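You operate a simulated robot arm through the tools that you are given. There is no shell and no other tool.

Carry out the task below with a simulated robot arm. There is one attempt and no reset: what you move stays moved.

Task
Tighten the cold pipe's clamp and black a patch of the plate.
Fine: damper shut; use stove polish, brush back. Set down upright: polish brush. A coat counts when it lies all over at full strength: go over it till it gets no stronger.

It is judged by the outcome, as a careful person would: the job done as asked, and still so three seconds after it is handed in. It fails if anything else is knocked over, pushed out of place, dropped, spilled or broken.

Robot
A 6-joint arm with a two-finger parallel gripper, fixed in place. Base frame: the origin is at the foot of the arm, x ahead of it, y to its left, z up. Lengths are in mm, angles in rad, forces in N, time in s.
With the tool pointing down near the work surface it reaches from about 100 to 700 mm from the base axis. Its first joint turns from -2.007 to 2.007 rad. Payload 4.2 kg.
The TCP is the grasp point between the finger pads, 23 mm short of the fingertips. In the tool frame z runs along the fingers and y along their closing line. The gripper opens to 94 mm. The fingers are 38 mm wide and 10 mm thick; the gripper's body (54 by 96 mm) begins 39 mm behind the TCP.
Orientation is told as [roll, pitch, yaw] about the base's x, y, z axes, in that order, counted from this pose: with the fingers straight down and closing along the base's y, the tool's x points along the base's -x, its y along +y and its z along -z.

Tools
- The arm moves only by the tool jog_arm. Its argument "targets" is a list of rows, each a list of 6 numbers: the shift along the tool's x, y, z in units of 200 mm (1.0 is 200 mm), then the turn, a rotation vector about the tool's x, y, z in units of 90 degrees (1.0 is 90 degrees). In form: [[tx, ty, tz, ax, ay, az], ...]. A call has 1 to 20 rows; each row is the pose to reach, as a shift and turn from the pose commanded when the call began, along the tool's axes at that moment. "hand" is the closure, from 0 (fully open) to 1 (shut), set as the call begins (left out, the last holds). A call with a number of a shift or a turn outside -1 to 1 is refused whole. Each row takes 0.2 s and may step no farther than 50 mm and 0.15 rad from the row before; otherwise, or with a gripper value out of range, the whole call is refused. A pose out of reach is approached as far as the arm can. The call stops where the force on the tool passes 40 N (or 10 N more than at its start, if that is more) or the arm is blocked; 0.2 s more then pass. The fingers move at their own pace (about 108 mm/s each) and stop on an object; they squeeze with about 37 N. The grip force told is the motor's: it shows also when the fingers shut on nothing. Time passes only in rows, and 0.2 s behind the last, so rows that repeat a pose let the fingers close. The reply holds the time, the measured pose of the TCP, the force on the tool along the base axes, the opening and the grip force, in the units named above and with some noise, with the torque about the TCP (base axes, N m) and any sound that the robot's microphone picked up.
- Cameras (640 x 400 px; columns grow to the right, rows downward): "scene" is fixed at [401.6, 658.3, 1669.3]; the picture's right is [-0.93, -0.36, 0.00], its down [-0.20, 0.51, -0.83] and it looks along [0.30, -0.78, -0.55] (base axes); focal length 264 px, centre (320, 200). "wrist" rides on the gripper at [86, 16, -75] in the tool frame; the picture's right is [-0.18, 0.98, 0.00], its down [-0.58, -0.11, -0.81] and it looks along [-0.79, -0.15, 0.59] (tool axes); focal length 243 px, centre (320, 200). There is no depth. A picture from a camera that has moved, and an enlarged one, comes with that camera's place and axes in the base frame and with its lens. The place of the scene camera against the robot may be out by one fixed shift of up to 12 mm in any direction.
- snapshot(camera): a new picture of that camera. It takes no simulated time.
- lift_body(by): slides the trunk up (or, below 0, down) by that many mm; the arm rides with it, the base frame stays. It gives what a move gives, with no picture.
- inspect(camera, box): a new picture of the part [left, top, right, bottom] of that camera's present view, enlarged. It takes no simulated time.
- job_done(): hands the job in; it is judged then, once.

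Places have to be worked out from the pictures, the camera data and where the tool is seen. Open the gripper and draw the arm clear of the work before you hand the job in, unless the task says otherwise.

The tools are called as a command line: name --pt "numbers of a row" for each row, then --argument value for the rest, lists and objects as JSON in quotes. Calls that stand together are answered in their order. jog_arm: Moves the arm, as the interface text tells. Its arguments: {"type":"object","properties":{"targets":{"type":"array","items":{"type":"array","items":{"type":"number"}}},"hand":{"type":"number"}},"required":["targets"]} The other tools are called the same way: lift_body (by) slides the trunk up or down; snapshot (camera) takes a picture; inspect (camera, box) takes an enlarged picture of a part of a camera's view; job_done () hands the job in.

At the start:

```text
t: 0.0
tool_pos: [528.3, -290.7, 1518.1]
tcp_rot: [0.0, 0.0, 0.001]
force: [0.1, 0.4, -0.8]
wrist_torque: [0.01, -0.01, -0.02]
grip_width: 93.9
grasp_force: 0.2
trunk travel left (down, up): [-905.0, 85.0]
```

scene: 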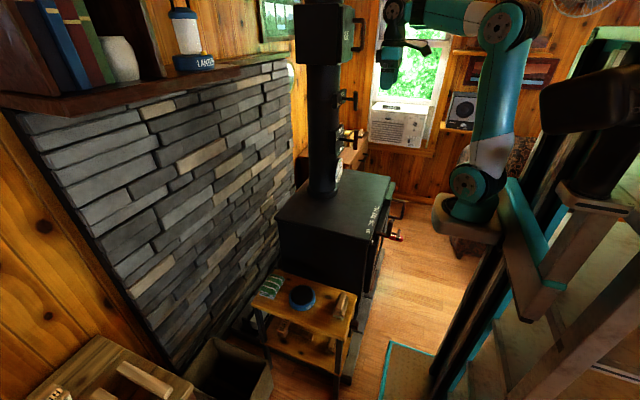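
wrist: 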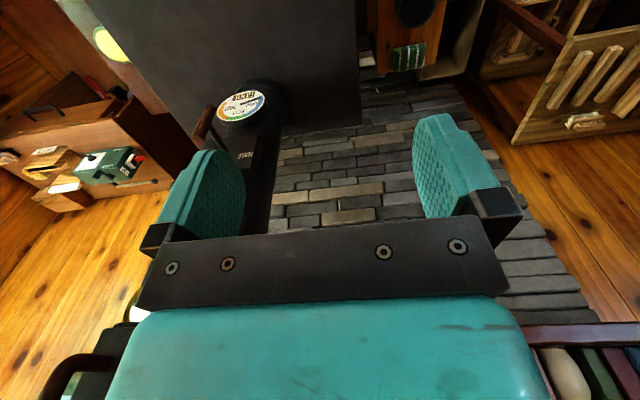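

I start by looking closely at the scene: the stove, the pipe fittings and the table with the polish.

inspect --camera "scene" --box '[240, 0, 440, 125]'

inspect --camera "scene" --box '[240, 120, 440, 245]'

inspect --camera "scene" --box '[230, 250, 390, 350]'

inspect --camera "wrist" --box '[160, 60, 320, 160]'

inspect --camera "wrist" --box '[0, 80, 200, 205]'

inspect --camera "wrist" --box '[340, 0, 500, 100]'

```text
3.20 times, centred on (340, 62) of scene
camera zoom: at [401.6, 658.3, 1669.3], right [-0.93, -0.36, 0.0], down [-0.2, 0.51, -0.83], along [0.3, -0.78, -0.55], focal length 845 px, centre (256, 640)
```

zoom: 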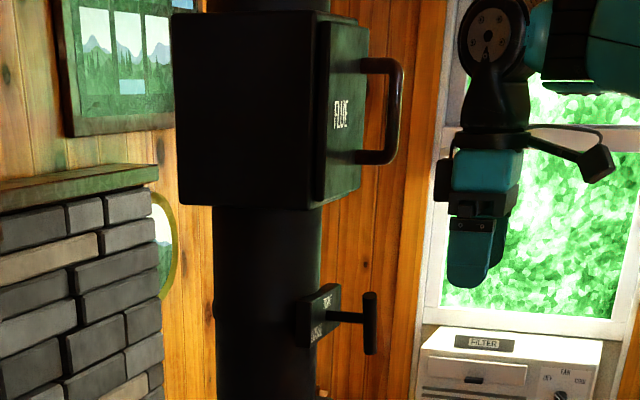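

```text
3.20 times, centred on (340, 182) of scene
camera zoom: at [401.6, 658.3, 1669.3], right [-0.93, -0.36, 0.0], down [-0.2, 0.51, -0.83], along [0.3, -0.78, -0.55], focal length 845 px, centre (256, 256)
```

zoom: 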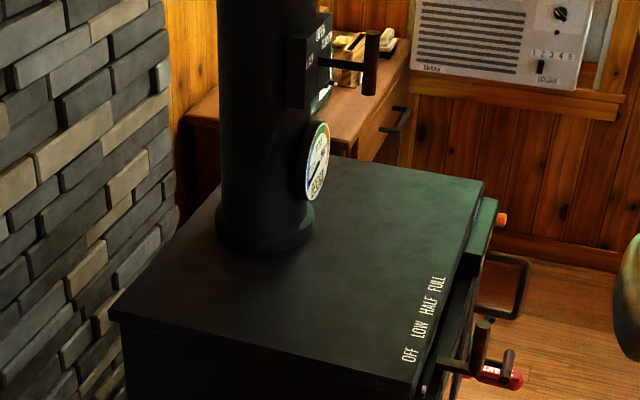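

```text
4.00 times, centred on (310, 300) of scene
camera zoom: at [401.6, 658.3, 1669.3], right [-0.93, -0.36, 0.0], down [-0.2, 0.51, -0.83], along [0.3, -0.78, -0.55], focal length 1056 px, centre (360, -200)
```

zoom: 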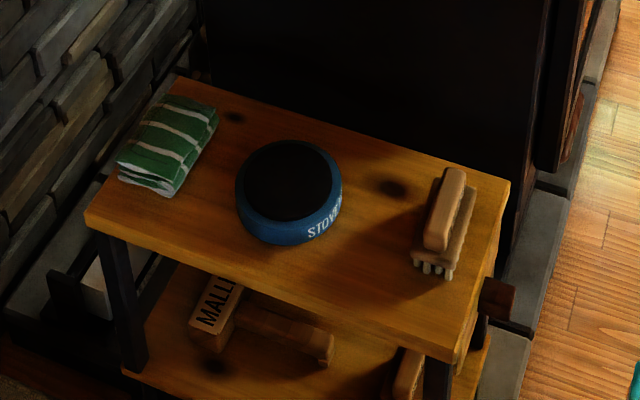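

```text
4.00 times, centred on (240, 110) of wrist
camera zoom: at [444.1, -273.6, 1594.0], right [0.18, 0.98, 0.0], down [0.58, -0.11, 0.81], along [0.79, -0.15, -0.59], focal length 970 px, centre (640, 560)
```

zoom: 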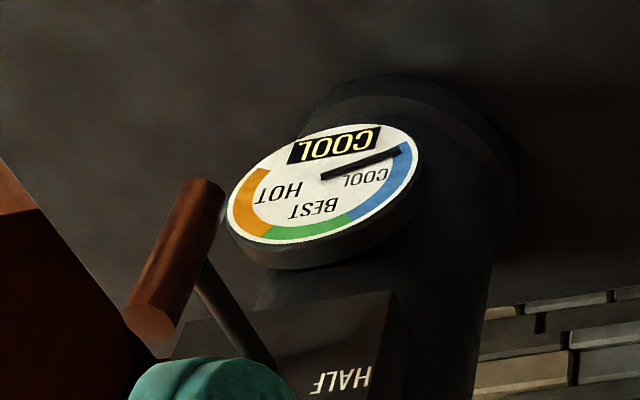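

```text
3.20 times, centred on (100, 142) of wrist
camera zoom: at [444.1, -273.6, 1594.0], right [0.18, 0.98, 0.0], down [0.58, -0.11, 0.81], along [0.79, -0.15, -0.59], focal length 776 px, centre (1024, 384)
```

zoom: 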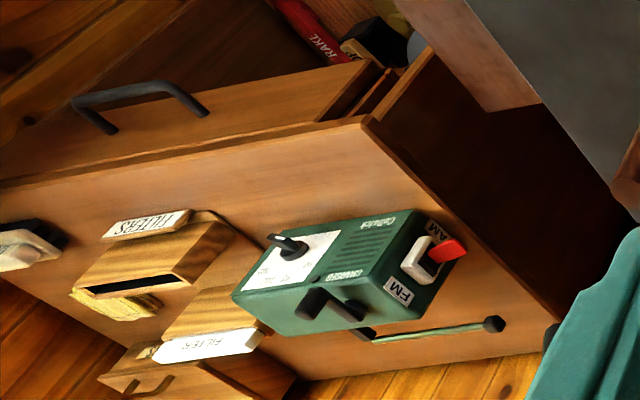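

```text
4.00 times, centred on (420, 50) of wrist
camera zoom: at [444.1, -273.6, 1594.0], right [0.18, 0.98, 0.0], down [0.58, -0.11, 0.81], along [0.79, -0.15, -0.59], focal length 970 px, centre (-80, 800)
```

zoom: 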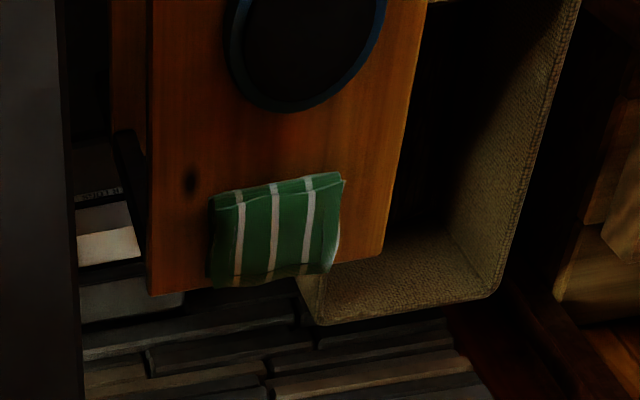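

The gauge reads COOL. By triangulation the gauge is near (757,-535,1040), the lower T-handle near (678,-533,1218), the upper one near (690,-533,1392), and the polish tin near (748,-25,640). I'll move the wrist back, pitched forward, to read the labels on the pipe.

jog_arm --pt "0.046 -0.12 0.12 0 -0.05 0" --pt "0.092 -0.24 0.24 0 -0.1 0" --pt "0.139 -0.36 0.36 0 -0.15 0" --pt "0.185 -0.475 0.475 0 -0.2 0" --pt "0.23 -0.6 0.6 0 -0.25 0" --pt "0.28 -0.71 0.71 0 -0.3 0" --pt "0.32 -0.83 0.83 0 -0.35 0" --pt "0.37 -0.95 0.95 0 -0.4 0"

snapshot --camera "wrist"

snapshot --camera "scene"

```text
t: 1.8
tool_pos: [455.8, -479.8, 1328.8]
tcp_rot: [-0.005, -0.63, 0.001]
force: [0.7, -0.6, -0.1]
wrist_torque: [-0.02, -0.04, -0.03]
grip_width: 93.9
grasp_force: 0.0
trunk travel left (down, up): [-905.0, 85.0]
```

```text
taken
camera wrist: at [342.6, -464.6, 1339.4], right [0.15, 0.98, 0.11], down [0.0, -0.11, 0.99], along [0.99, -0.15, -0.01], focal length 243 px, centre (320, 200)
```

wrist: 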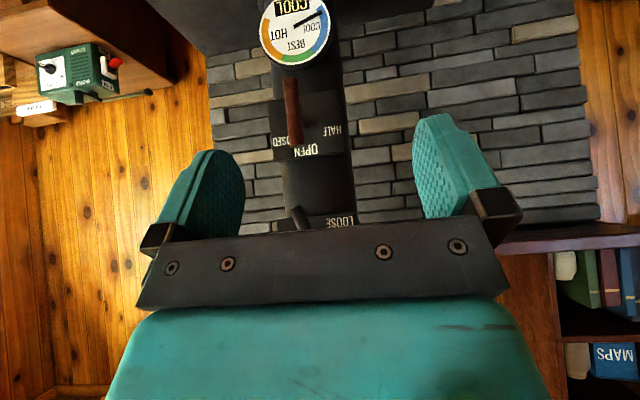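

```text
taken
```

scene: 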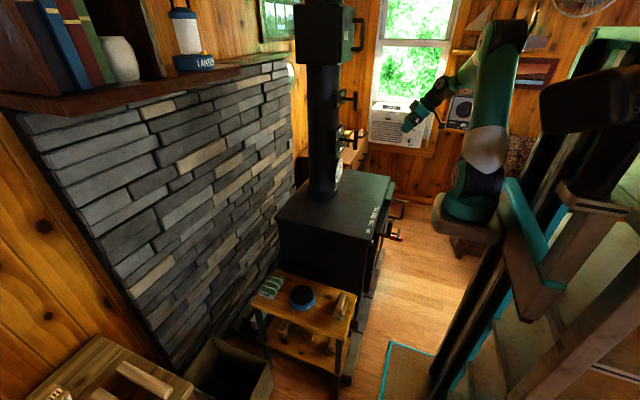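

The lower plate is the damper (CLOSED/OPEN/HALF) and the upper one is the clamp (LOOSE...). I enlarge both.

inspect --camera "wrist" --box '[240, 80, 400, 180]'

inspect --camera "wrist" --box '[240, 170, 400, 270]'

inspect --camera "scene" --box '[320, 80, 384, 120]'

inspect --camera "scene" --box '[320, 115, 384, 155]'

```text
4.00 times, centred on (320, 130) of wrist
camera zoom: at [342.6, -464.6, 1339.4], right [0.15, 0.98, 0.11], down [0.0, -0.11, 0.99], along [0.99, -0.15, -0.01], focal length 970 px, centre (320, 480)
```

zoom: 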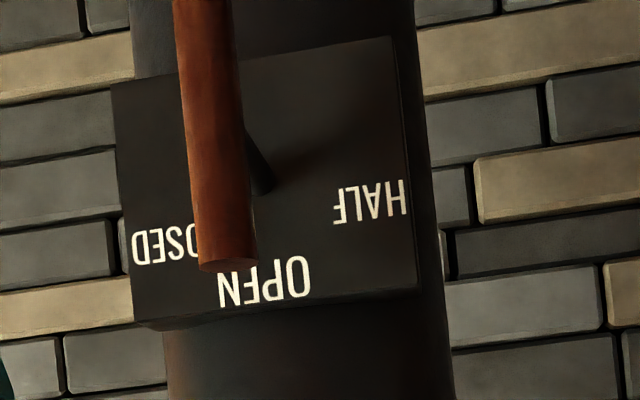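

```text
4.00 times, centred on (320, 220) of wrist
camera zoom: at [342.6, -464.6, 1339.4], right [0.15, 0.98, 0.11], down [0.0, -0.11, 0.99], along [0.99, -0.15, -0.01], focal length 970 px, centre (320, 120)
```

zoom: 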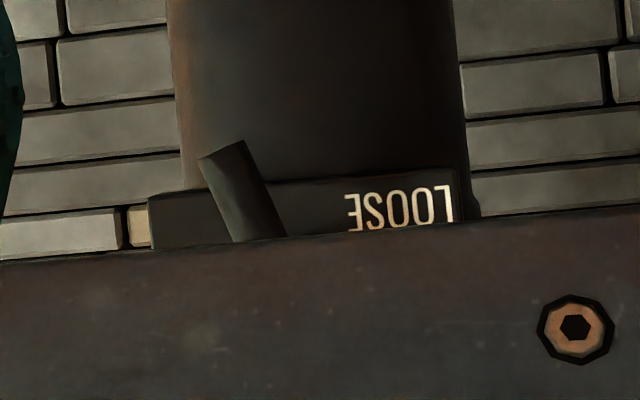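

```text
10.00 times, centred on (352, 100) of scene
camera zoom: at [401.6, 658.3, 1669.3], right [-0.93, -0.36, 0.0], down [-0.2, 0.51, -0.83], along [0.3, -0.78, -0.55], focal length 2640 px, centre (0, 1200)
```

zoom: 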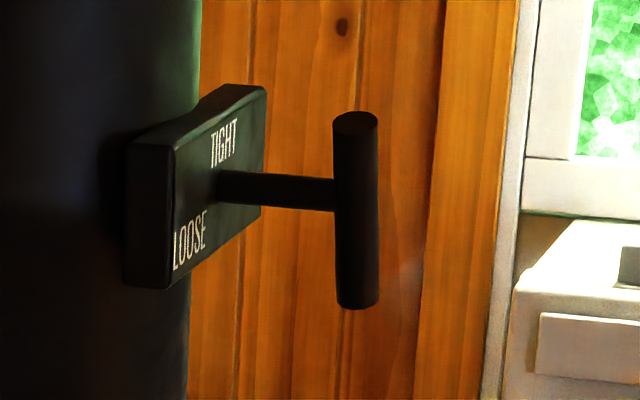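

```text
10.00 times, centred on (352, 135) of scene
camera zoom: at [401.6, 658.3, 1669.3], right [-0.93, -0.36, 0.0], down [-0.2, 0.51, -0.83], along [0.3, -0.78, -0.55], focal length 2640 px, centre (0, 850)
```

zoom: 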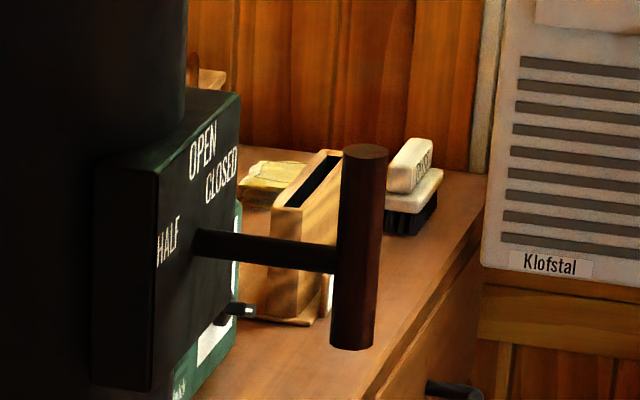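

The damper handle stands at OPEN and must be turned to CLOSED, about 60° clockwise seen from the robot. I tilt the camera up and rise a little to see the clamp plate fully.

jog_arm --pt "-0.08 0 -0.11 0 -0.08 0" --pt "-0.16 0 -0.22 0 -0.165 0" --pt "-0.236 0 -0.324 0 -0.25 0"

inspect --camera "wrist" --box '[200, 30, 424, 170]'

snapshot --camera "wrist"

```text
t: 2.6
tool_pos: [455.8, -480.1, 1408.9]
tcp_rot: [-0.003, -1.022, 0.0]
force: [0.3, 0.7, -0.4]
wrist_torque: [-0.03, 0.01, 0.03]
grip_width: 93.5
grasp_force: 0.2
trunk travel left (down, up): [-905.0, 85.0]
```

```text
2.86 times, centred on (312, 100) of wrist
camera zoom: at [348.0, -464.4, 1374.7], right [0.1, 0.98, 0.16], down [-0.38, -0.11, 0.92], along [0.92, -0.15, 0.37], focal length 693 px, centre (343, 486)
```

zoom: 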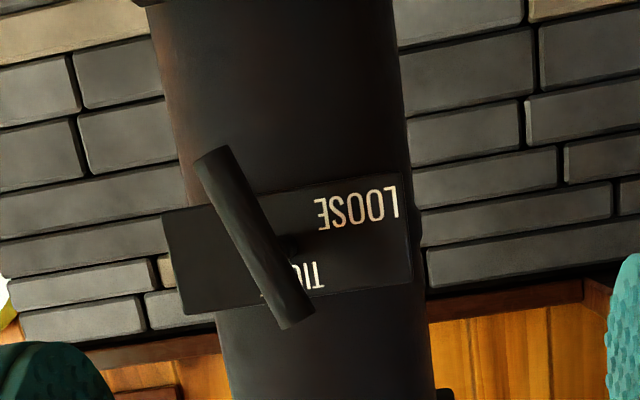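

```text
taken
camera wrist: at [348.0, -464.4, 1374.7], right [0.1, 0.98, 0.16], down [-0.38, -0.11, 0.92], along [0.92, -0.15, 0.37], focal length 243 px, centre (320, 200)
```

wrist: 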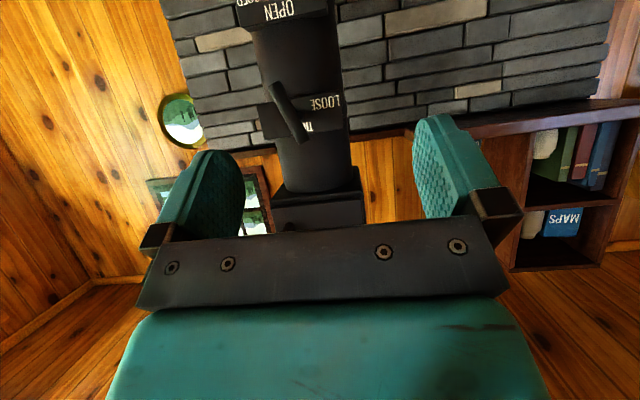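

The clamp bar sits about 17° anticlockwise from TIGHT, centred near (690,-540,1384). I level the tool to point along +x and move to a pre-grasp in front of it.

jog_arm --pt "-0.049 -0.06 0.127 0 -0.07 0" --pt "-0.097 -0.12 0.255 0 -0.14 0" --pt "-0.146 -0.18 0.382 0 -0.21 0" --pt "-0.194 -0.24 0.51 0 -0.28 0" --pt "-0.243 -0.3 0.637 0 -0.35 0"

snapshot --camera "wrist"

inspect --camera "scene" --box '[300, 50, 428, 130]'

```text
t: 3.8
tool_pos: [590.7, -538.5, 1384.7]
tcp_rot: [-2.328, -1.569, 2.324]
force: [0.0, 0.5, 0.5]
wrist_torque: [0.0, -0.01, -0.02]
grip_width: 93.9
grasp_force: 0.0
trunk travel left (down, up): [-905.0, 85.0]
```

```text
taken
camera wrist: at [517.1, -523.0, 1298.0], right [0.0, 0.98, 0.18], down [-0.81, -0.11, 0.58], along [0.59, -0.15, 0.79], focal length 243 px, centre (320, 200)
```

wrist: 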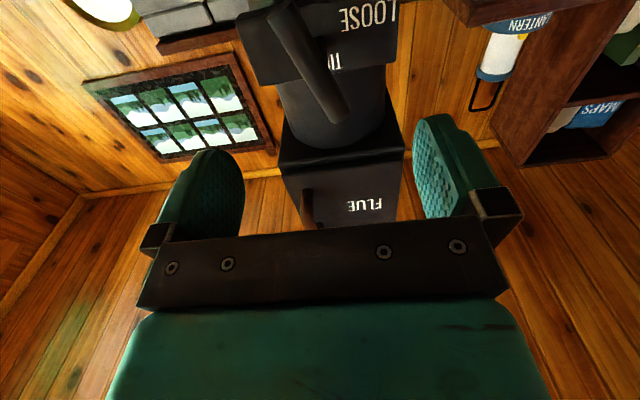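

```text
5.00 times, centred on (364, 90) of scene
camera zoom: at [401.6, 658.3, 1669.3], right [-0.93, -0.36, 0.0], down [-0.2, 0.51, -0.83], along [0.3, -0.78, -0.55], focal length 1320 px, centre (100, 750)
```

zoom: 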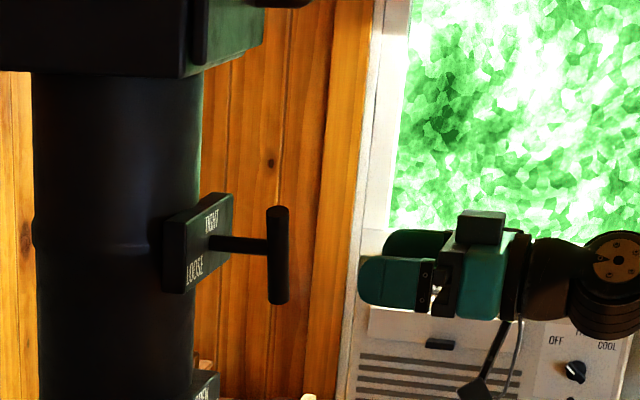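

The tool is level. I roll it to match the bar's tilt and check the alignment before going in.

jog_arm --pt "0.005 -0.005 0 0 0 -0.07" --pt "0.01 -0.01 0.05 0 0 -0.14" --pt "0.01 -0.012 0.15 0 0 -0.2"

snapshot --camera "wrist"

inspect --camera "scene" --box '[300, 50, 428, 130]'

```text
t: 4.6
tool_pos: [619.5, -540.9, 1381.3]
tcp_rot: [-1.57, -1.253, 1.571]
force: [0.3, 0.3, -0.2]
wrist_torque: [-0.02, 0.01, 0.02]
grip_width: 94.2
grasp_force: 0.0
trunk travel left (down, up): [-905.0, 85.0]
```

```text
taken
camera wrist: at [545.5, -553.7, 1294.7], right [0.0, 0.99, -0.13], down [-0.81, 0.08, 0.59], along [0.59, 0.11, 0.8], focal length 243 px, centre (320, 200)
```

wrist: 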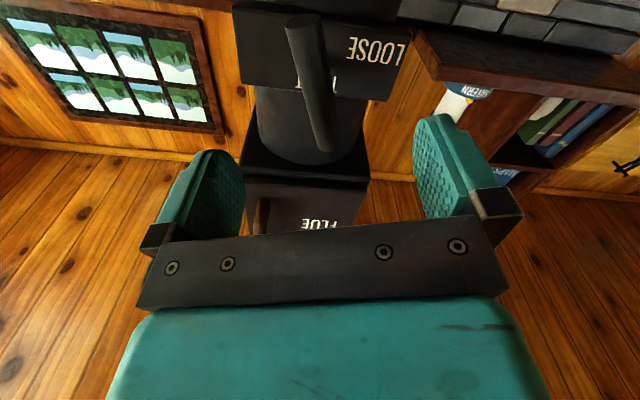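

```text
5.00 times, centred on (364, 90) of scene
camera zoom: at [401.6, 658.3, 1669.3], right [-0.93, -0.36, 0.0], down [-0.2, 0.51, -0.83], along [0.3, -0.78, -0.55], focal length 1320 px, centre (100, 750)
```

zoom: 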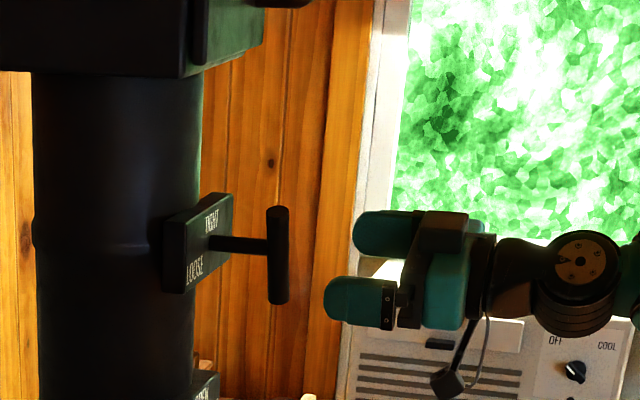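

The bar is centred between the fingers and parallel to the tool. I advance about 70 mm so that the pads straddle it.

jog_arm --pt "0 -0.005 0.12 0 0 0" --pt "0 -0.008 0.24 0 0 0" --pt "0 -0.008 0.35 0 0 0"

inspect --camera "scene" --box '[300, 50, 428, 130]'

snapshot --camera "wrist"

```text
t: 5.4
tool_pos: [688.6, -545.3, 1382.5]
tcp_rot: [-1.569, -1.254, 1.569]
force: [0.2, -0.2, -0.2]
wrist_torque: [-0.01, 0.0, 0.04]
grip_width: 94.1
grasp_force: 0.0
trunk travel left (down, up): [-905.0, 85.0]
```

```text
5.00 times, centred on (364, 90) of scene
camera zoom: at [401.6, 658.3, 1669.3], right [-0.93, -0.36, 0.0], down [-0.2, 0.51, -0.83], along [0.3, -0.78, -0.55], focal length 1320 px, centre (100, 750)
```

zoom: 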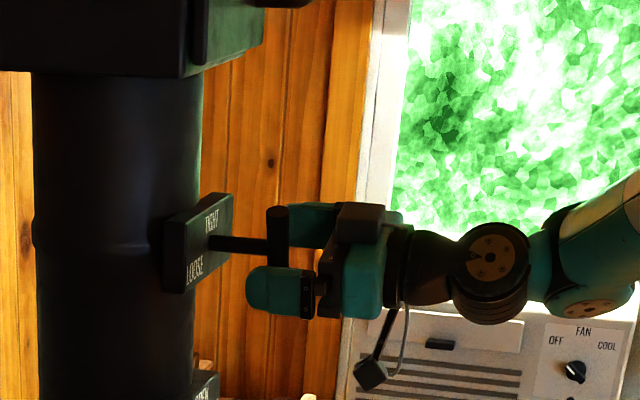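

```text
taken
camera wrist: at [615.7, -556.6, 1296.0], right [0.0, 0.99, -0.13], down [-0.81, 0.08, 0.59], along [0.59, 0.1, 0.8], focal length 243 px, centre (320, 200)
```

wrist: 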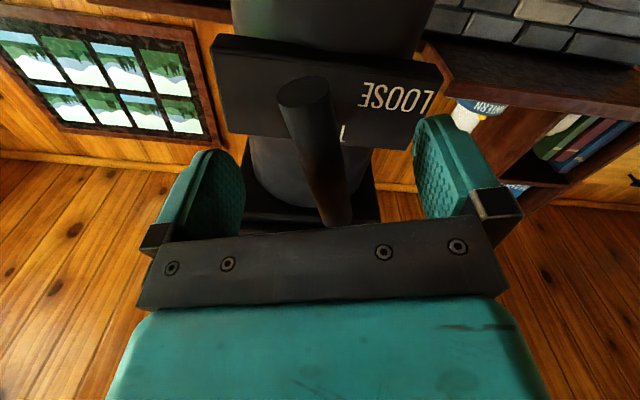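

The bar sits between the pads with about 2 mm of lateral offset. I correct that and close on it.

jog_arm --pt "0 0.011 0.012 0 0 0"

jog_arm --pt "0 0 0 0 0 0" --pt "0 0 0 0 0 0" --pt "0 0 0 0 0 0" --hand 1

snapshot --camera "wrist"

```text
t: 5.8
tool_pos: [692.0, -543.1, 1381.6]
tcp_rot: [-1.57, -1.256, 1.566]
force: [-0.1, -0.6, 0.6]
wrist_torque: [0.0, 0.02, -0.03]
grip_width: 94.0
grasp_force: 0.1
trunk travel left (down, up): [-905.0, 85.0]
```

```text
t: 6.6
tool_pos: [691.1, -542.7, 1381.9]
tcp_rot: [-1.57, -1.256, 1.567]
force: [1.6, -2.0, 0.6]
wrist_torque: [0.03, 0.21, -0.14]
grip_width: 19.9
grasp_force: 45.1
trunk travel left (down, up): [-905.0, 85.0]
```

```text
taken
camera wrist: at [618.2, -554.5, 1295.2], right [0.0, 0.99, -0.13], down [-0.81, 0.08, 0.59], along [0.59, 0.1, 0.8], focal length 243 px, centre (320, 200)
```

wrist: 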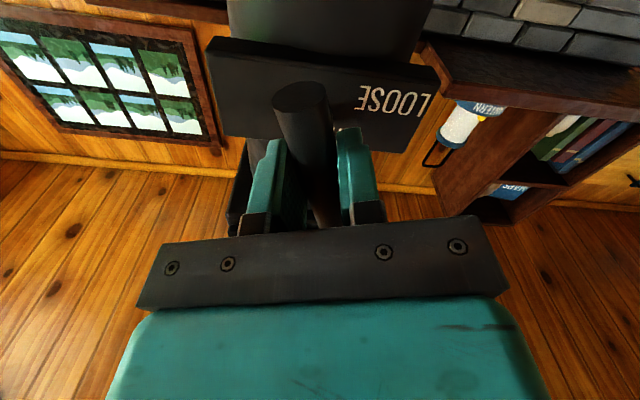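

The bar is gripped, 20 mm thick. I turn it clockwise in small steps and watch the torque.

jog_arm --pt "0 0 0 0 0 0.05" --pt "0 0 0 0 0 0.1"

snapshot --camera "wrist"

```text
t: 7.2
tool_pos: [690.9, -541.7, 1381.7]
tcp_rot: [-1.563, -1.415, 1.562]
force: [-4.6, 4.6, -7.3]
wrist_torque: [-0.07, -1.08, 0.32]
grip_width: 19.9
grasp_force: 45.3
trunk travel left (down, up): [-905.0, 85.0]
```

```text
taken
camera wrist: at [618.2, -539.3, 1294.2], right [0.0, 1.0, 0.03], down [-0.81, -0.02, 0.59], along [0.59, -0.02, 0.81], focal length 243 px, centre (320, 200)
```

wrist: 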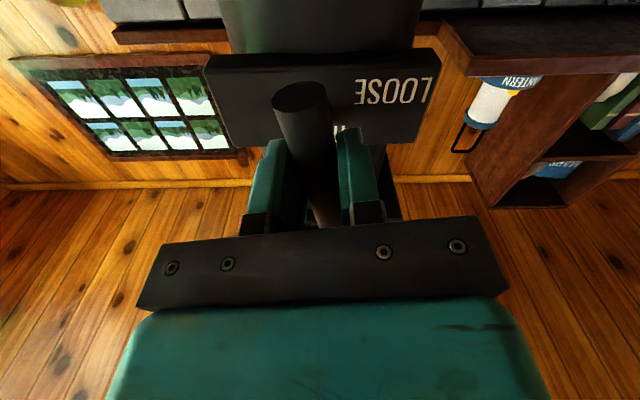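

The bar follows with little torque about its axis. I keep turning to vertical and slightly past.

jog_arm --pt "0 0 0 0 0 0.05" --pt "0 0 0 0 0 0.1"

snapshot --camera "wrist"

inspect --camera "scene" --box '[300, 50, 428, 130]'

```text
t: 7.8
tool_pos: [691.7, -539.9, 1382.0]
tcp_rot: [0.6, -1.569, -0.597]
force: [-9.4, 13.4, -14.0]
wrist_torque: [-0.13, -1.07, 0.18]
grip_width: 19.8
grasp_force: 44.5
trunk travel left (down, up): [-905.0, 85.0]
```

```text
taken
camera wrist: at [618.1, -524.3, 1295.7], right [0.0, 0.98, 0.19], down [-0.8, -0.11, 0.58], along [0.59, -0.15, 0.79], focal length 243 px, centre (320, 200)
```

wrist: 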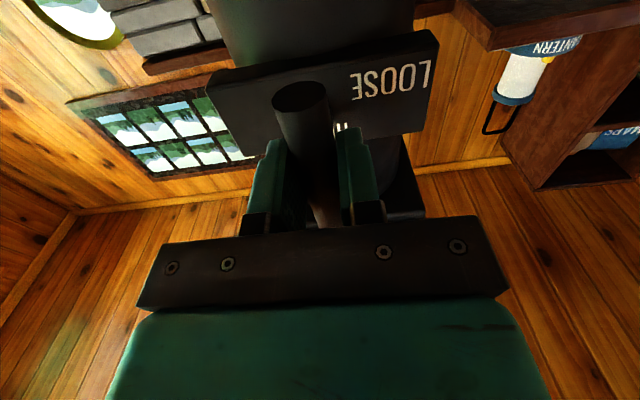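

```text
5.00 times, centred on (364, 90) of scene
camera zoom: at [401.6, 658.3, 1669.3], right [-0.93, -0.36, 0.0], down [-0.2, 0.51, -0.83], along [0.3, -0.78, -0.55], focal length 1320 px, centre (100, 750)
```

zoom: 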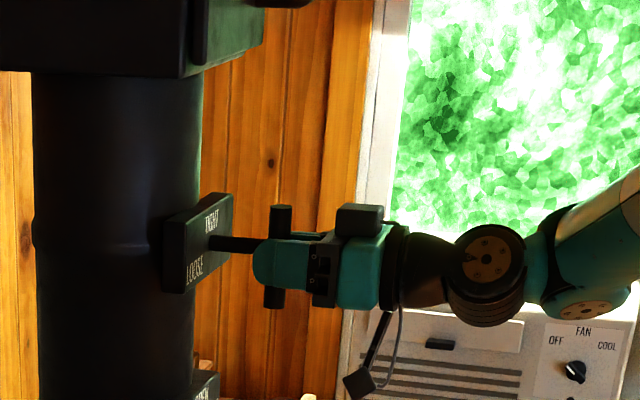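

Side forces are building because the stem sits about 8 mm above my grip point. I re-centre my turn on the stem axis and go a bit further clockwise to see whether there is a stop here.

jog_arm --pt "0 0.015 0 0 0 0" --pt "-0.002 0.018 0 0 0 0.05" --pt "-0.002 0.021 0 0 0 0.1"

inspect --camera "wrist" --box '[180, 20, 460, 240]'

```text
t: 8.6
tool_pos: [690.4, -540.0, 1381.0]
tcp_rot: [1.561, -1.413, -1.565]
force: [-0.9, -2.9, -5.9]
wrist_torque: [0.03, 1.43, 0.19]
grip_width: 19.2
grasp_force: 44.8
trunk travel left (down, up): [-905.0, 85.0]
```

```text
1.82 times, centred on (320, 130) of wrist
camera zoom: at [618.3, -509.6, 1299.3], right [0.0, 0.94, 0.33], down [-0.81, -0.2, 0.56], along [0.59, -0.27, 0.76], focal length 441 px, centre (320, 327)
```

zoom: 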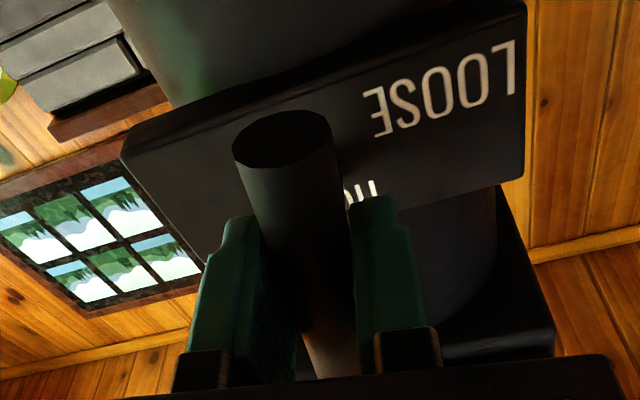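

There is no stop at vertical, and the bar's longer end points down, so it likely has further to go clockwise. I continue about 36° about the stem axis, watching torque and sound.

jog_arm --pt "0 0.003 0 0 0 0.05" --pt "-0.0006 0.006 0 0 0 0.1" --pt "-0.001 0.009 0 0 0 0.15" --pt "-0.002 0.012 0 0 0 0.2" --pt "-0.003 0.015 0 0 0 0.25" --pt "-0.004 0.018 0 0 0 0.3" --pt "-0.0055 0.021 0 0 0 0.35" --pt "-0.0074 0.0237 0 0 0 0.4"

snapshot --camera "wrist"

inspect --camera "scene" --box '[320, 80, 384, 120]'

```text
t: 10.4
tool_pos: [691.1, -535.1, 1384.2]
tcp_rot: [1.569, -0.783, -1.569]
force: [-0.1, -7.4, -7.9]
wrist_torque: [0.08, -0.99, -0.96]
grip_width: 20.0
grasp_force: 45.2
trunk travel left (down, up): [-905.0, 85.0]
```

```text
taken
camera wrist: at [618.4, -461.8, 1334.9], right [0.0, 0.56, 0.83], down [-0.81, -0.49, 0.33], along [0.59, -0.67, 0.45], focal length 243 px, centre (320, 200)
```

wrist: 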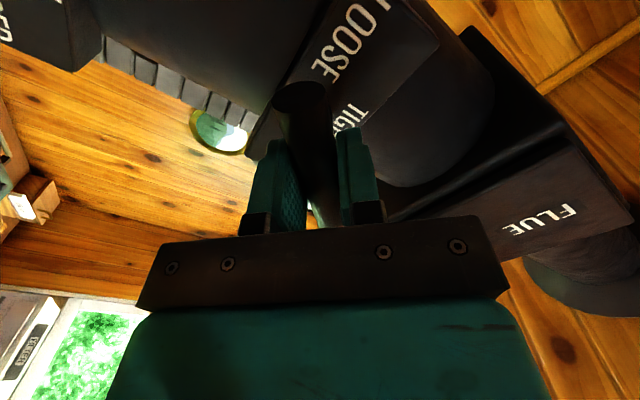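

```text
10.00 times, centred on (352, 100) of scene
camera zoom: at [401.6, 658.3, 1669.3], right [-0.93, -0.36, 0.0], down [-0.2, 0.51, -0.83], along [0.3, -0.78, -0.55], focal length 2640 px, centre (0, 1200)
```

zoom: 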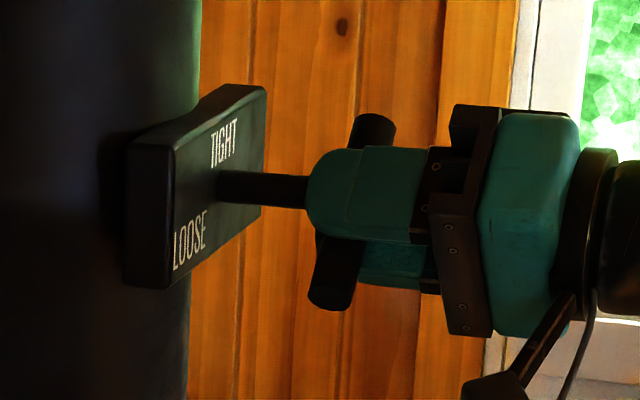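

It follows freely. I go on about the same axis for another 45°.

jog_arm --pt "0 0.003 0 0 0 0.05" --pt "-0.0005 0.0063 0 0 0 0.1" --pt "-0.001 0.0094 0 0 0 0.15" --pt "-0.002 0.0124 0 0 0 0.2" --pt "-0.003 0.0152 0 0 0 0.25" --pt "-0.0044 0.018 0 0 0 0.3" --pt "-0.006 0.0208 0 0 0 0.35" --pt "-0.0077 0.0235 0 0 0 0.4" --pt "-0.0097 0.026 0 0 0 0.45" --pt "-0.0117 0.0283 0 0 0 0.5"

snapshot --camera "wrist"

inspect --camera "scene" --box '[320, 80, 384, 120]'

```text
t: 12.6
tool_pos: [691.2, -531.8, 1389.1]
tcp_rot: [1.57, 0.0, -1.569]
force: [4.1, -9.7, 2.7]
wrist_torque: [-0.04, -0.03, 0.35]
grip_width: 19.8
grasp_force: 45.1
trunk travel left (down, up): [-905.0, 85.0]
```

```text
taken
camera wrist: at [618.4, -445.7, 1406.5], right [0.0, -0.18, 0.98], down [-0.81, -0.58, -0.11], along [0.59, -0.79, -0.15], focal length 243 px, centre (320, 200)
```

wrist: 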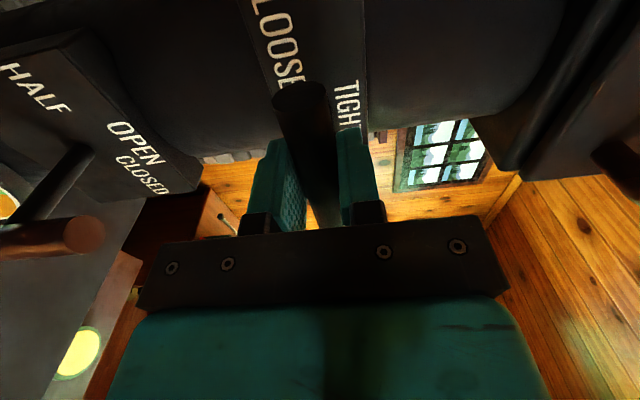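

```text
10.00 times, centred on (352, 100) of scene
camera zoom: at [401.6, 658.3, 1669.3], right [-0.93, -0.36, 0.0], down [-0.2, 0.51, -0.83], along [0.3, -0.78, -0.55], focal length 2640 px, centre (0, 1200)
```

zoom: 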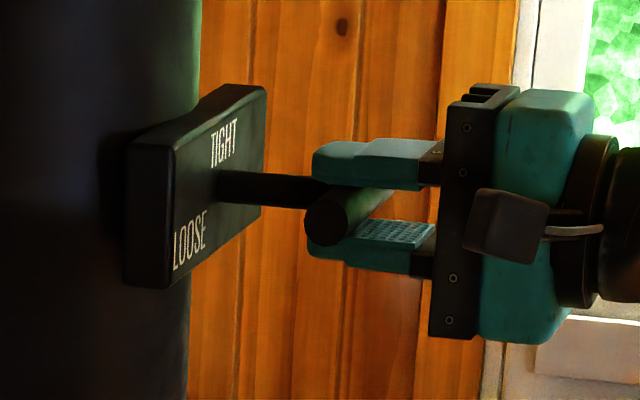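

Still free, with the long end now pointing left past LOOSE. I go on another 45° towards TIGHT.

jog_arm --pt "0 0.003 0 0 0 0.05" --pt "-0.0005 0.0063 0 0 0 0.1" --pt "-0.001 0.0094 0 0 0 0.15" --pt "-0.002 0.0124 0 0 0 0.2" --pt "-0.003 0.0152 0 0 0 0.25" --pt "-0.0044 0.018 0 0 0 0.3" --pt "-0.006 0.0208 0 0 0 0.35" --pt "-0.0077 0.0235 0 0 0 0.4" --pt "-0.0097 0.026 0 0 0 0.45" --pt "-0.0117 0.0283 0 0 0 0.5"

inspect --camera "scene" --box '[320, 80, 384, 120]'

snapshot --camera "wrist"

```text
t: 14.8
tool_pos: [692.2, -535.3, 1396.0]
tcp_rot: [1.568, 0.786, -1.573]
force: [4.9, -9.7, 2.6]
wrist_torque: [-0.08, -0.76, 0.5]
grip_width: 19.8
grasp_force: 44.9
trunk travel left (down, up): [-905.0, 85.0]
```

```text
10.00 times, centred on (352, 100) of scene
camera zoom: at [401.6, 658.3, 1669.3], right [-0.93, -0.36, 0.0], down [-0.2, 0.51, -0.83], along [0.3, -0.78, -0.55], focal length 2640 px, centre (0, 1200)
```

zoom: 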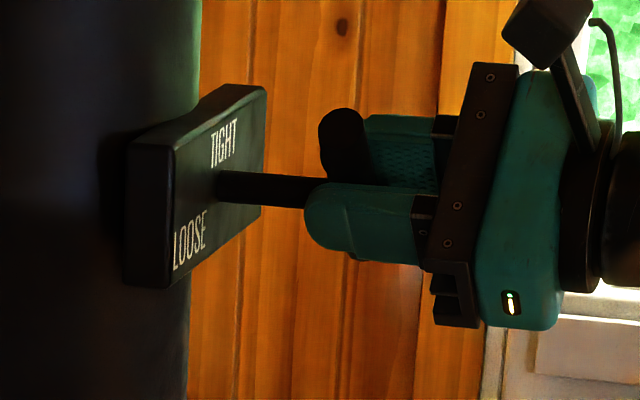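

```text
taken
camera wrist: at [618.4, -484.9, 1468.9], right [0.0, -0.83, 0.56], down [-0.81, -0.33, -0.49], along [0.59, -0.46, -0.67], focal length 243 px, centre (320, 200)
```

wrist: 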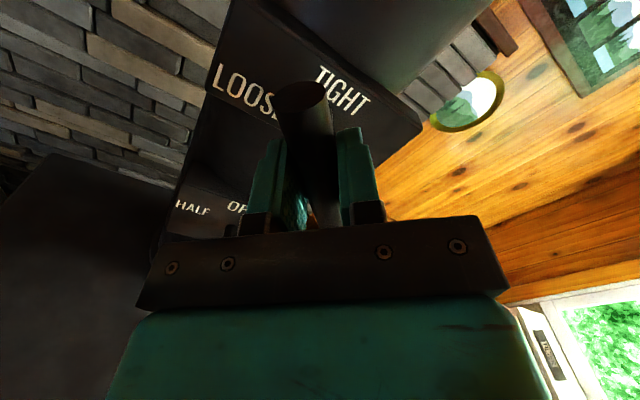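

Now the long end lies between LOOSE and TIGHT. I carry on to the top with the same arc.

jog_arm --pt "0 0.003 0 0 0 0.05" --pt "-0.0005 0.0063 0 0 0 0.1" --pt "-0.001 0.0094 0 0 0 0.15" --pt "-0.002 0.0124 0 0 0 0.2" --pt "-0.003 0.0152 0 0 0 0.25" --pt "-0.0044 0.018 0 0 0 0.3" --pt "-0.006 0.0208 0 0 0 0.35" --pt "-0.0077 0.0235 0 0 0 0.4"

snapshot --camera "wrist"

inspect --camera "scene" --box '[320, 80, 384, 120]'

```text
t: 16.6
tool_pos: [692.1, -537.8, 1398.8]
tcp_rot: [1.562, 1.413, -1.579]
force: [9.5, -16.3, 6.7]
wrist_torque: [-0.13, 0.69, -0.24]
grip_width: 19.7
grasp_force: 45.3
trunk travel left (down, up): [-905.0, 85.0]
```

```text
taken
camera wrist: at [618.4, -541.5, 1486.6], right [0.0, -1.0, -0.03], down [-0.81, 0.02, -0.59], along [0.59, 0.02, -0.81], focal length 243 px, centre (320, 200)
```

wrist: 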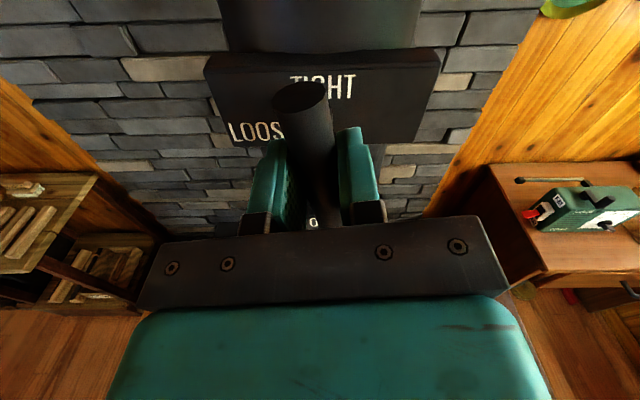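

```text
10.00 times, centred on (352, 100) of scene
camera zoom: at [401.6, 658.3, 1669.3], right [-0.93, -0.36, 0.0], down [-0.2, 0.51, -0.83], along [0.3, -0.78, -0.55], focal length 2640 px, centre (0, 1200)
```

zoom: 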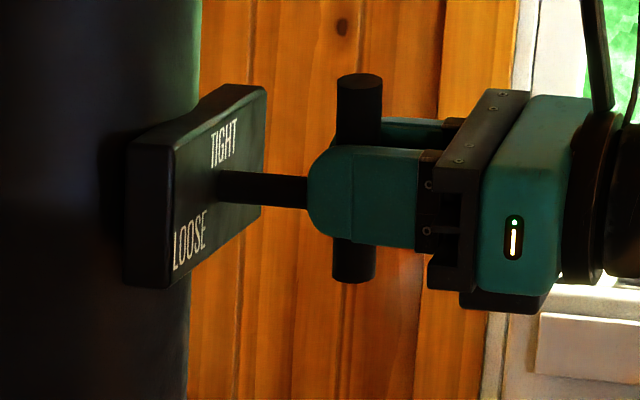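

The long end is almost at TIGHT. I relieve the side force and turn the last degrees, going slightly past to feel for the stop.

jog_arm --pt "0 0.012 0 0 0 0.03" --pt "0 0.015 0 0 0 0.065" --pt "-0.0005 0.018 0 0 0 0.1" --pt "-0.001 0.021 0 0 0 0.14"

snapshot --camera "wrist"

```text
t: 17.6
tool_pos: [691.7, -540.4, 1398.5]
tcp_rot: [-1.539, 1.509, 1.607]
force: [-10.5, 8.6, -3.3]
wrist_torque: [-2.04, 0.26, 0.07]
grip_width: 21.2
grasp_force: 45.4
trunk travel left (down, up): [-905.0, 85.0]
```

```text
taken
camera wrist: at [618.6, -562.4, 1484.3], right [0.0, -0.97, -0.24], down [-0.81, 0.14, -0.57], along [0.59, 0.2, -0.78], focal length 243 px, centre (320, 200)
```

wrist: 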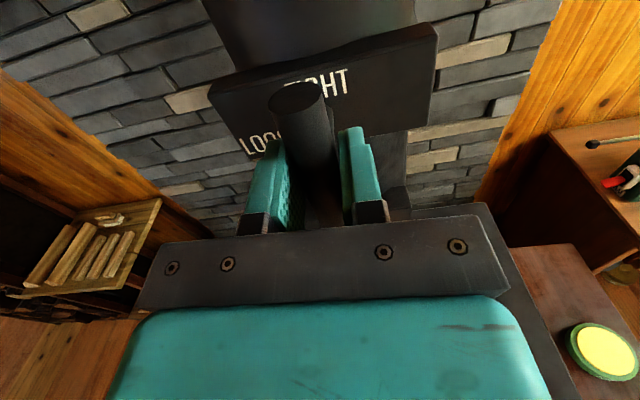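

The torque jumped to 2 N·m just past vertical, so the clamp has reached its TIGHT stop. I ease the twist off, open the hand and back straight out.

jog_arm --pt "0 0 0 0 0 -0.035" --pt "0 0 0 0 0 -0.035"

jog_arm --pt "0 0 0 0 0 0" --pt "0 0 0 0 0 0" --pt "0 0 0 0 0 0" --pt "0 0 0 0 0 0" --hand 0

jog_arm --pt "0 0 -0.2 0 0 0" --pt "0 0 -0.4 0 0 0" --pt "0 0 -0.6 0 0 0"

snapshot --camera "wrist"

inspect --camera "scene" --box '[320, 80, 384, 120]'

```text
t: 18.2
tool_pos: [691.7, -540.9, 1398.6]
tcp_rot: [-1.413, 1.562, 1.731]
force: [-7.6, 13.8, -5.6]
wrist_torque: [-0.37, 0.15, 0.31]
grip_width: 19.7
grasp_force: 44.7
trunk travel left (down, up): [-905.0, 85.0]
```

```text
t: 19.2
tool_pos: [690.9, -540.9, 1398.3]
tcp_rot: [-1.455, 1.565, 1.687]
force: [-0.2, 0.0, -0.4]
wrist_torque: [-0.02, 0.0, 0.01]
grip_width: 94.0
grasp_force: 0.1
trunk travel left (down, up): [-905.0, 85.0]
```

```text
t: 20.0
tool_pos: [572.0, -539.5, 1400.8]
tcp_rot: [-1.399, 1.566, 1.741]
force: [0.1, -0.4, -1.2]
wrist_torque: [-0.04, -0.01, -0.03]
grip_width: 94.1
grasp_force: 0.0
trunk travel left (down, up): [-905.0, 85.0]
```

```text
taken
camera wrist: at [498.9, -556.7, 1486.4], right [0.0, -0.98, -0.19], down [-0.81, 0.11, -0.58], along [0.59, 0.15, -0.79], focal length 243 px, centre (320, 200)
```

wrist: 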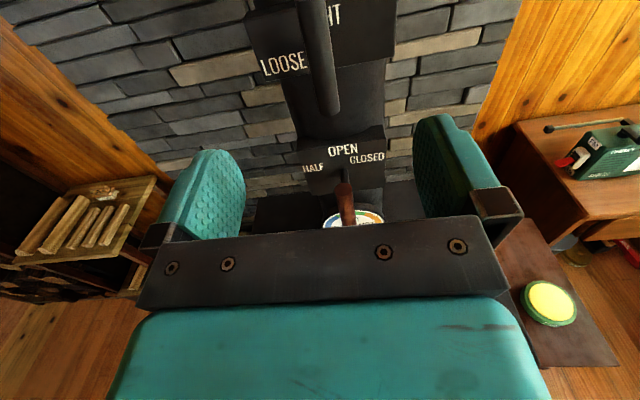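

```text
10.00 times, centred on (352, 100) of scene
camera zoom: at [401.6, 658.3, 1669.3], right [-0.93, -0.36, 0.0], down [-0.2, 0.51, -0.83], along [0.3, -0.78, -0.55], focal length 2640 px, centre (0, 1200)
```

zoom: 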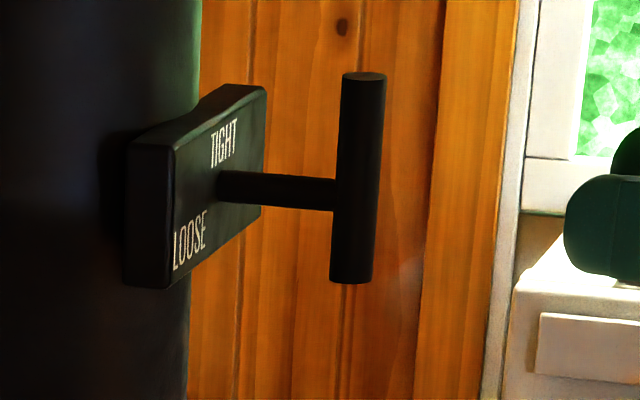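

The clamp is at TIGHT with its long end up. I lower the tool in front of the damper handle.

jog_arm --pt "-0.23 0 0 0 0 0" --pt "-0.46 0 0 0 0 0" --pt "-0.69 0 0 0 0 0" --pt "-0.92 0 0 0 0 0"

snapshot --camera "wrist"

inspect --camera "scene" --box '[310, 105, 390, 155]'

```text
t: 21.0
tool_pos: [581.3, -542.2, 1216.9]
tcp_rot: [-0.346, 1.554, 2.789]
force: [-0.4, 0.1, 0.5]
wrist_torque: [0.03, 0.0, -0.06]
grip_width: 94.0
grasp_force: 0.0
out of reach, approached as far as the arm can: row 3, 4
trunk travel left (down, up): [-905.0, 85.0]
```

```text
taken
camera wrist: at [510.1, -560.0, 1304.6], right [-0.01, -0.98, -0.19], down [-0.81, 0.12, -0.57], along [0.58, 0.15, -0.8], focal length 243 px, centre (320, 200)
```

wrist: 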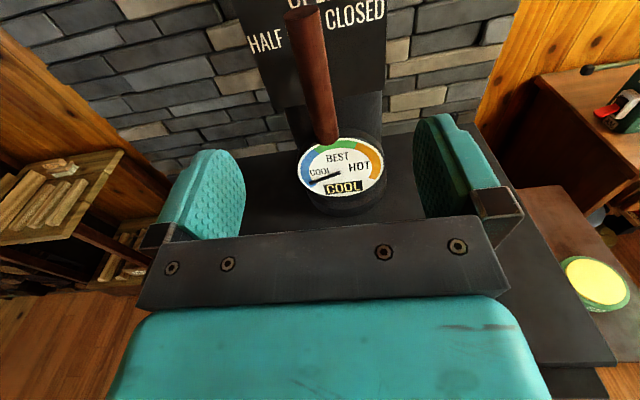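

```text
8.00 times, centred on (350, 130) of scene
camera zoom: at [401.6, 658.3, 1669.3], right [-0.93, -0.36, 0.0], down [-0.2, 0.51, -0.83], along [0.3, -0.78, -0.55], focal length 2112 px, centre (80, 760)
```

zoom: 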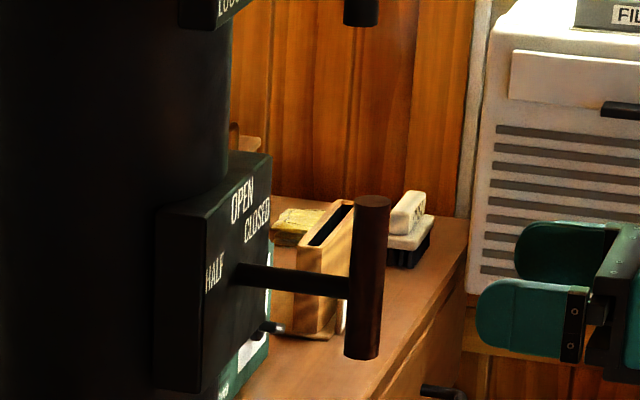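

The arm hits its reach limit here with the trunk so high. I raise the arm back and then lower the trunk instead.

jog_arm --pt "0.23 0 0 0 0 0" --pt "0.46 0 0 0 0 0" --pt "0.69 0 0 0 0 0" --pt "0.92 0 0 0 0 0"

```text
t: 22.0
tool_pos: [584.7, -545.7, 1403.5]
tcp_rot: [-1.365, 1.563, 1.776]
force: [-0.9, -0.6, 1.0]
wrist_torque: [0.01, -0.01, 0.0]
grip_width: 94.3
grasp_force: 0.0
trunk travel left (down, up): [-905.0, 85.0]
```

lift_body --by -195

snapshot --camera "wrist"

snapshot --camera "scene"

```text
t: 24.1
tool_pos: [583.6, -546.4, 1207.6]
tcp_rot: [-1.463, 1.563, 1.679]
force: [-0.6, -0.2, 0.6]
wrist_torque: [0.02, 0.0, 0.03]
grip_width: 94.1
grasp_force: 0.0
trunk travel left (down, up): [-710.0, 280.0]
```

```text
taken
camera wrist: at [509.9, -563.0, 1294.3], right [0.0, -0.98, -0.19], down [-0.81, 0.11, -0.58], along [0.59, 0.15, -0.79], focal length 243 px, centre (320, 200)
```

wrist: 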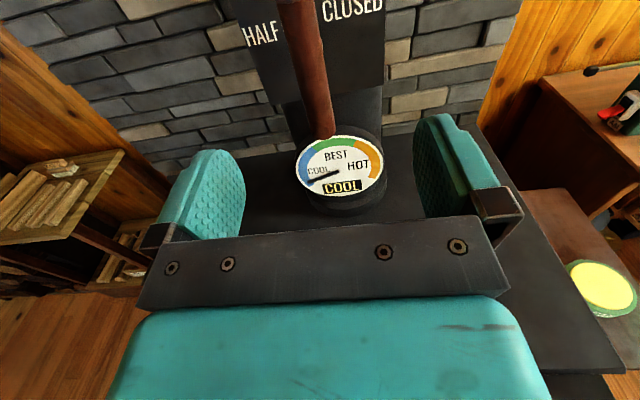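

```text
taken
```

scene: 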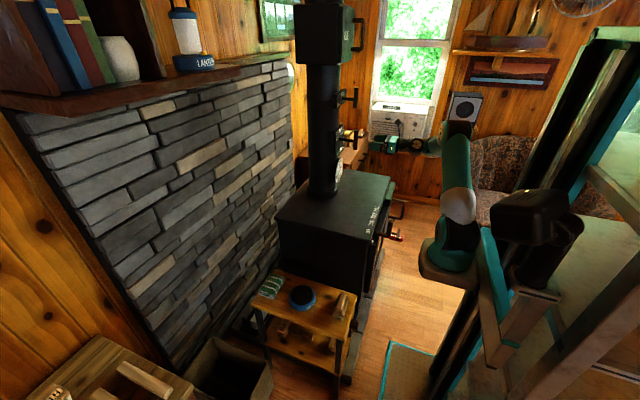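

The damper bar is at about x=676, y=-540. I shift 6 mm sideways and go in halfway for a closer look.

jog_arm --pt "0 -0.03 0.1 0 0 0" --pt "0 -0.03 0.225 0 0 0"

snapshot --camera "wrist"

inspect --camera "scene" --box '[310, 105, 390, 155]'

```text
t: 24.7
tool_pos: [628.2, -540.3, 1207.6]
tcp_rot: [-1.539, 1.563, 1.601]
force: [0.2, 0.3, -0.3]
wrist_torque: [0.0, 0.0, -0.03]
grip_width: 94.3
grasp_force: 0.1
trunk travel left (down, up): [-710.0, 280.0]
```

```text
taken
camera wrist: at [555.4, -557.2, 1294.3], right [0.0, -0.98, -0.19], down [-0.81, 0.11, -0.58], along [0.59, 0.15, -0.79], focal length 243 px, centre (320, 200)
```

wrist: 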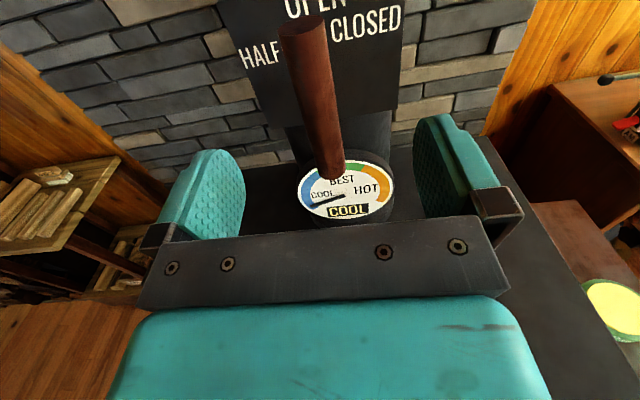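

```text
8.00 times, centred on (350, 130) of scene
camera zoom: at [401.6, 658.3, 1669.3], right [-0.93, -0.36, 0.0], down [-0.2, 0.51, -0.83], along [0.3, -0.78, -0.55], focal length 2112 px, centre (80, 760)
```

zoom: 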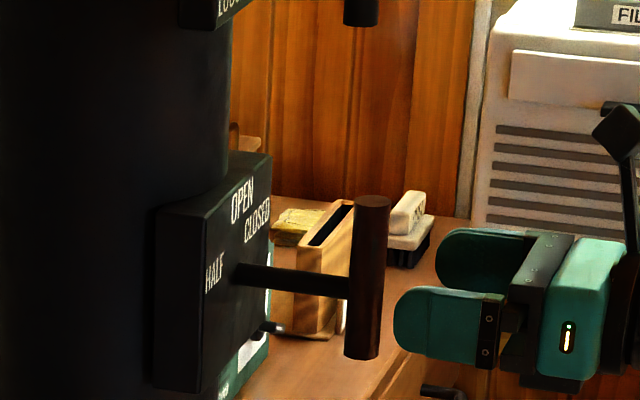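

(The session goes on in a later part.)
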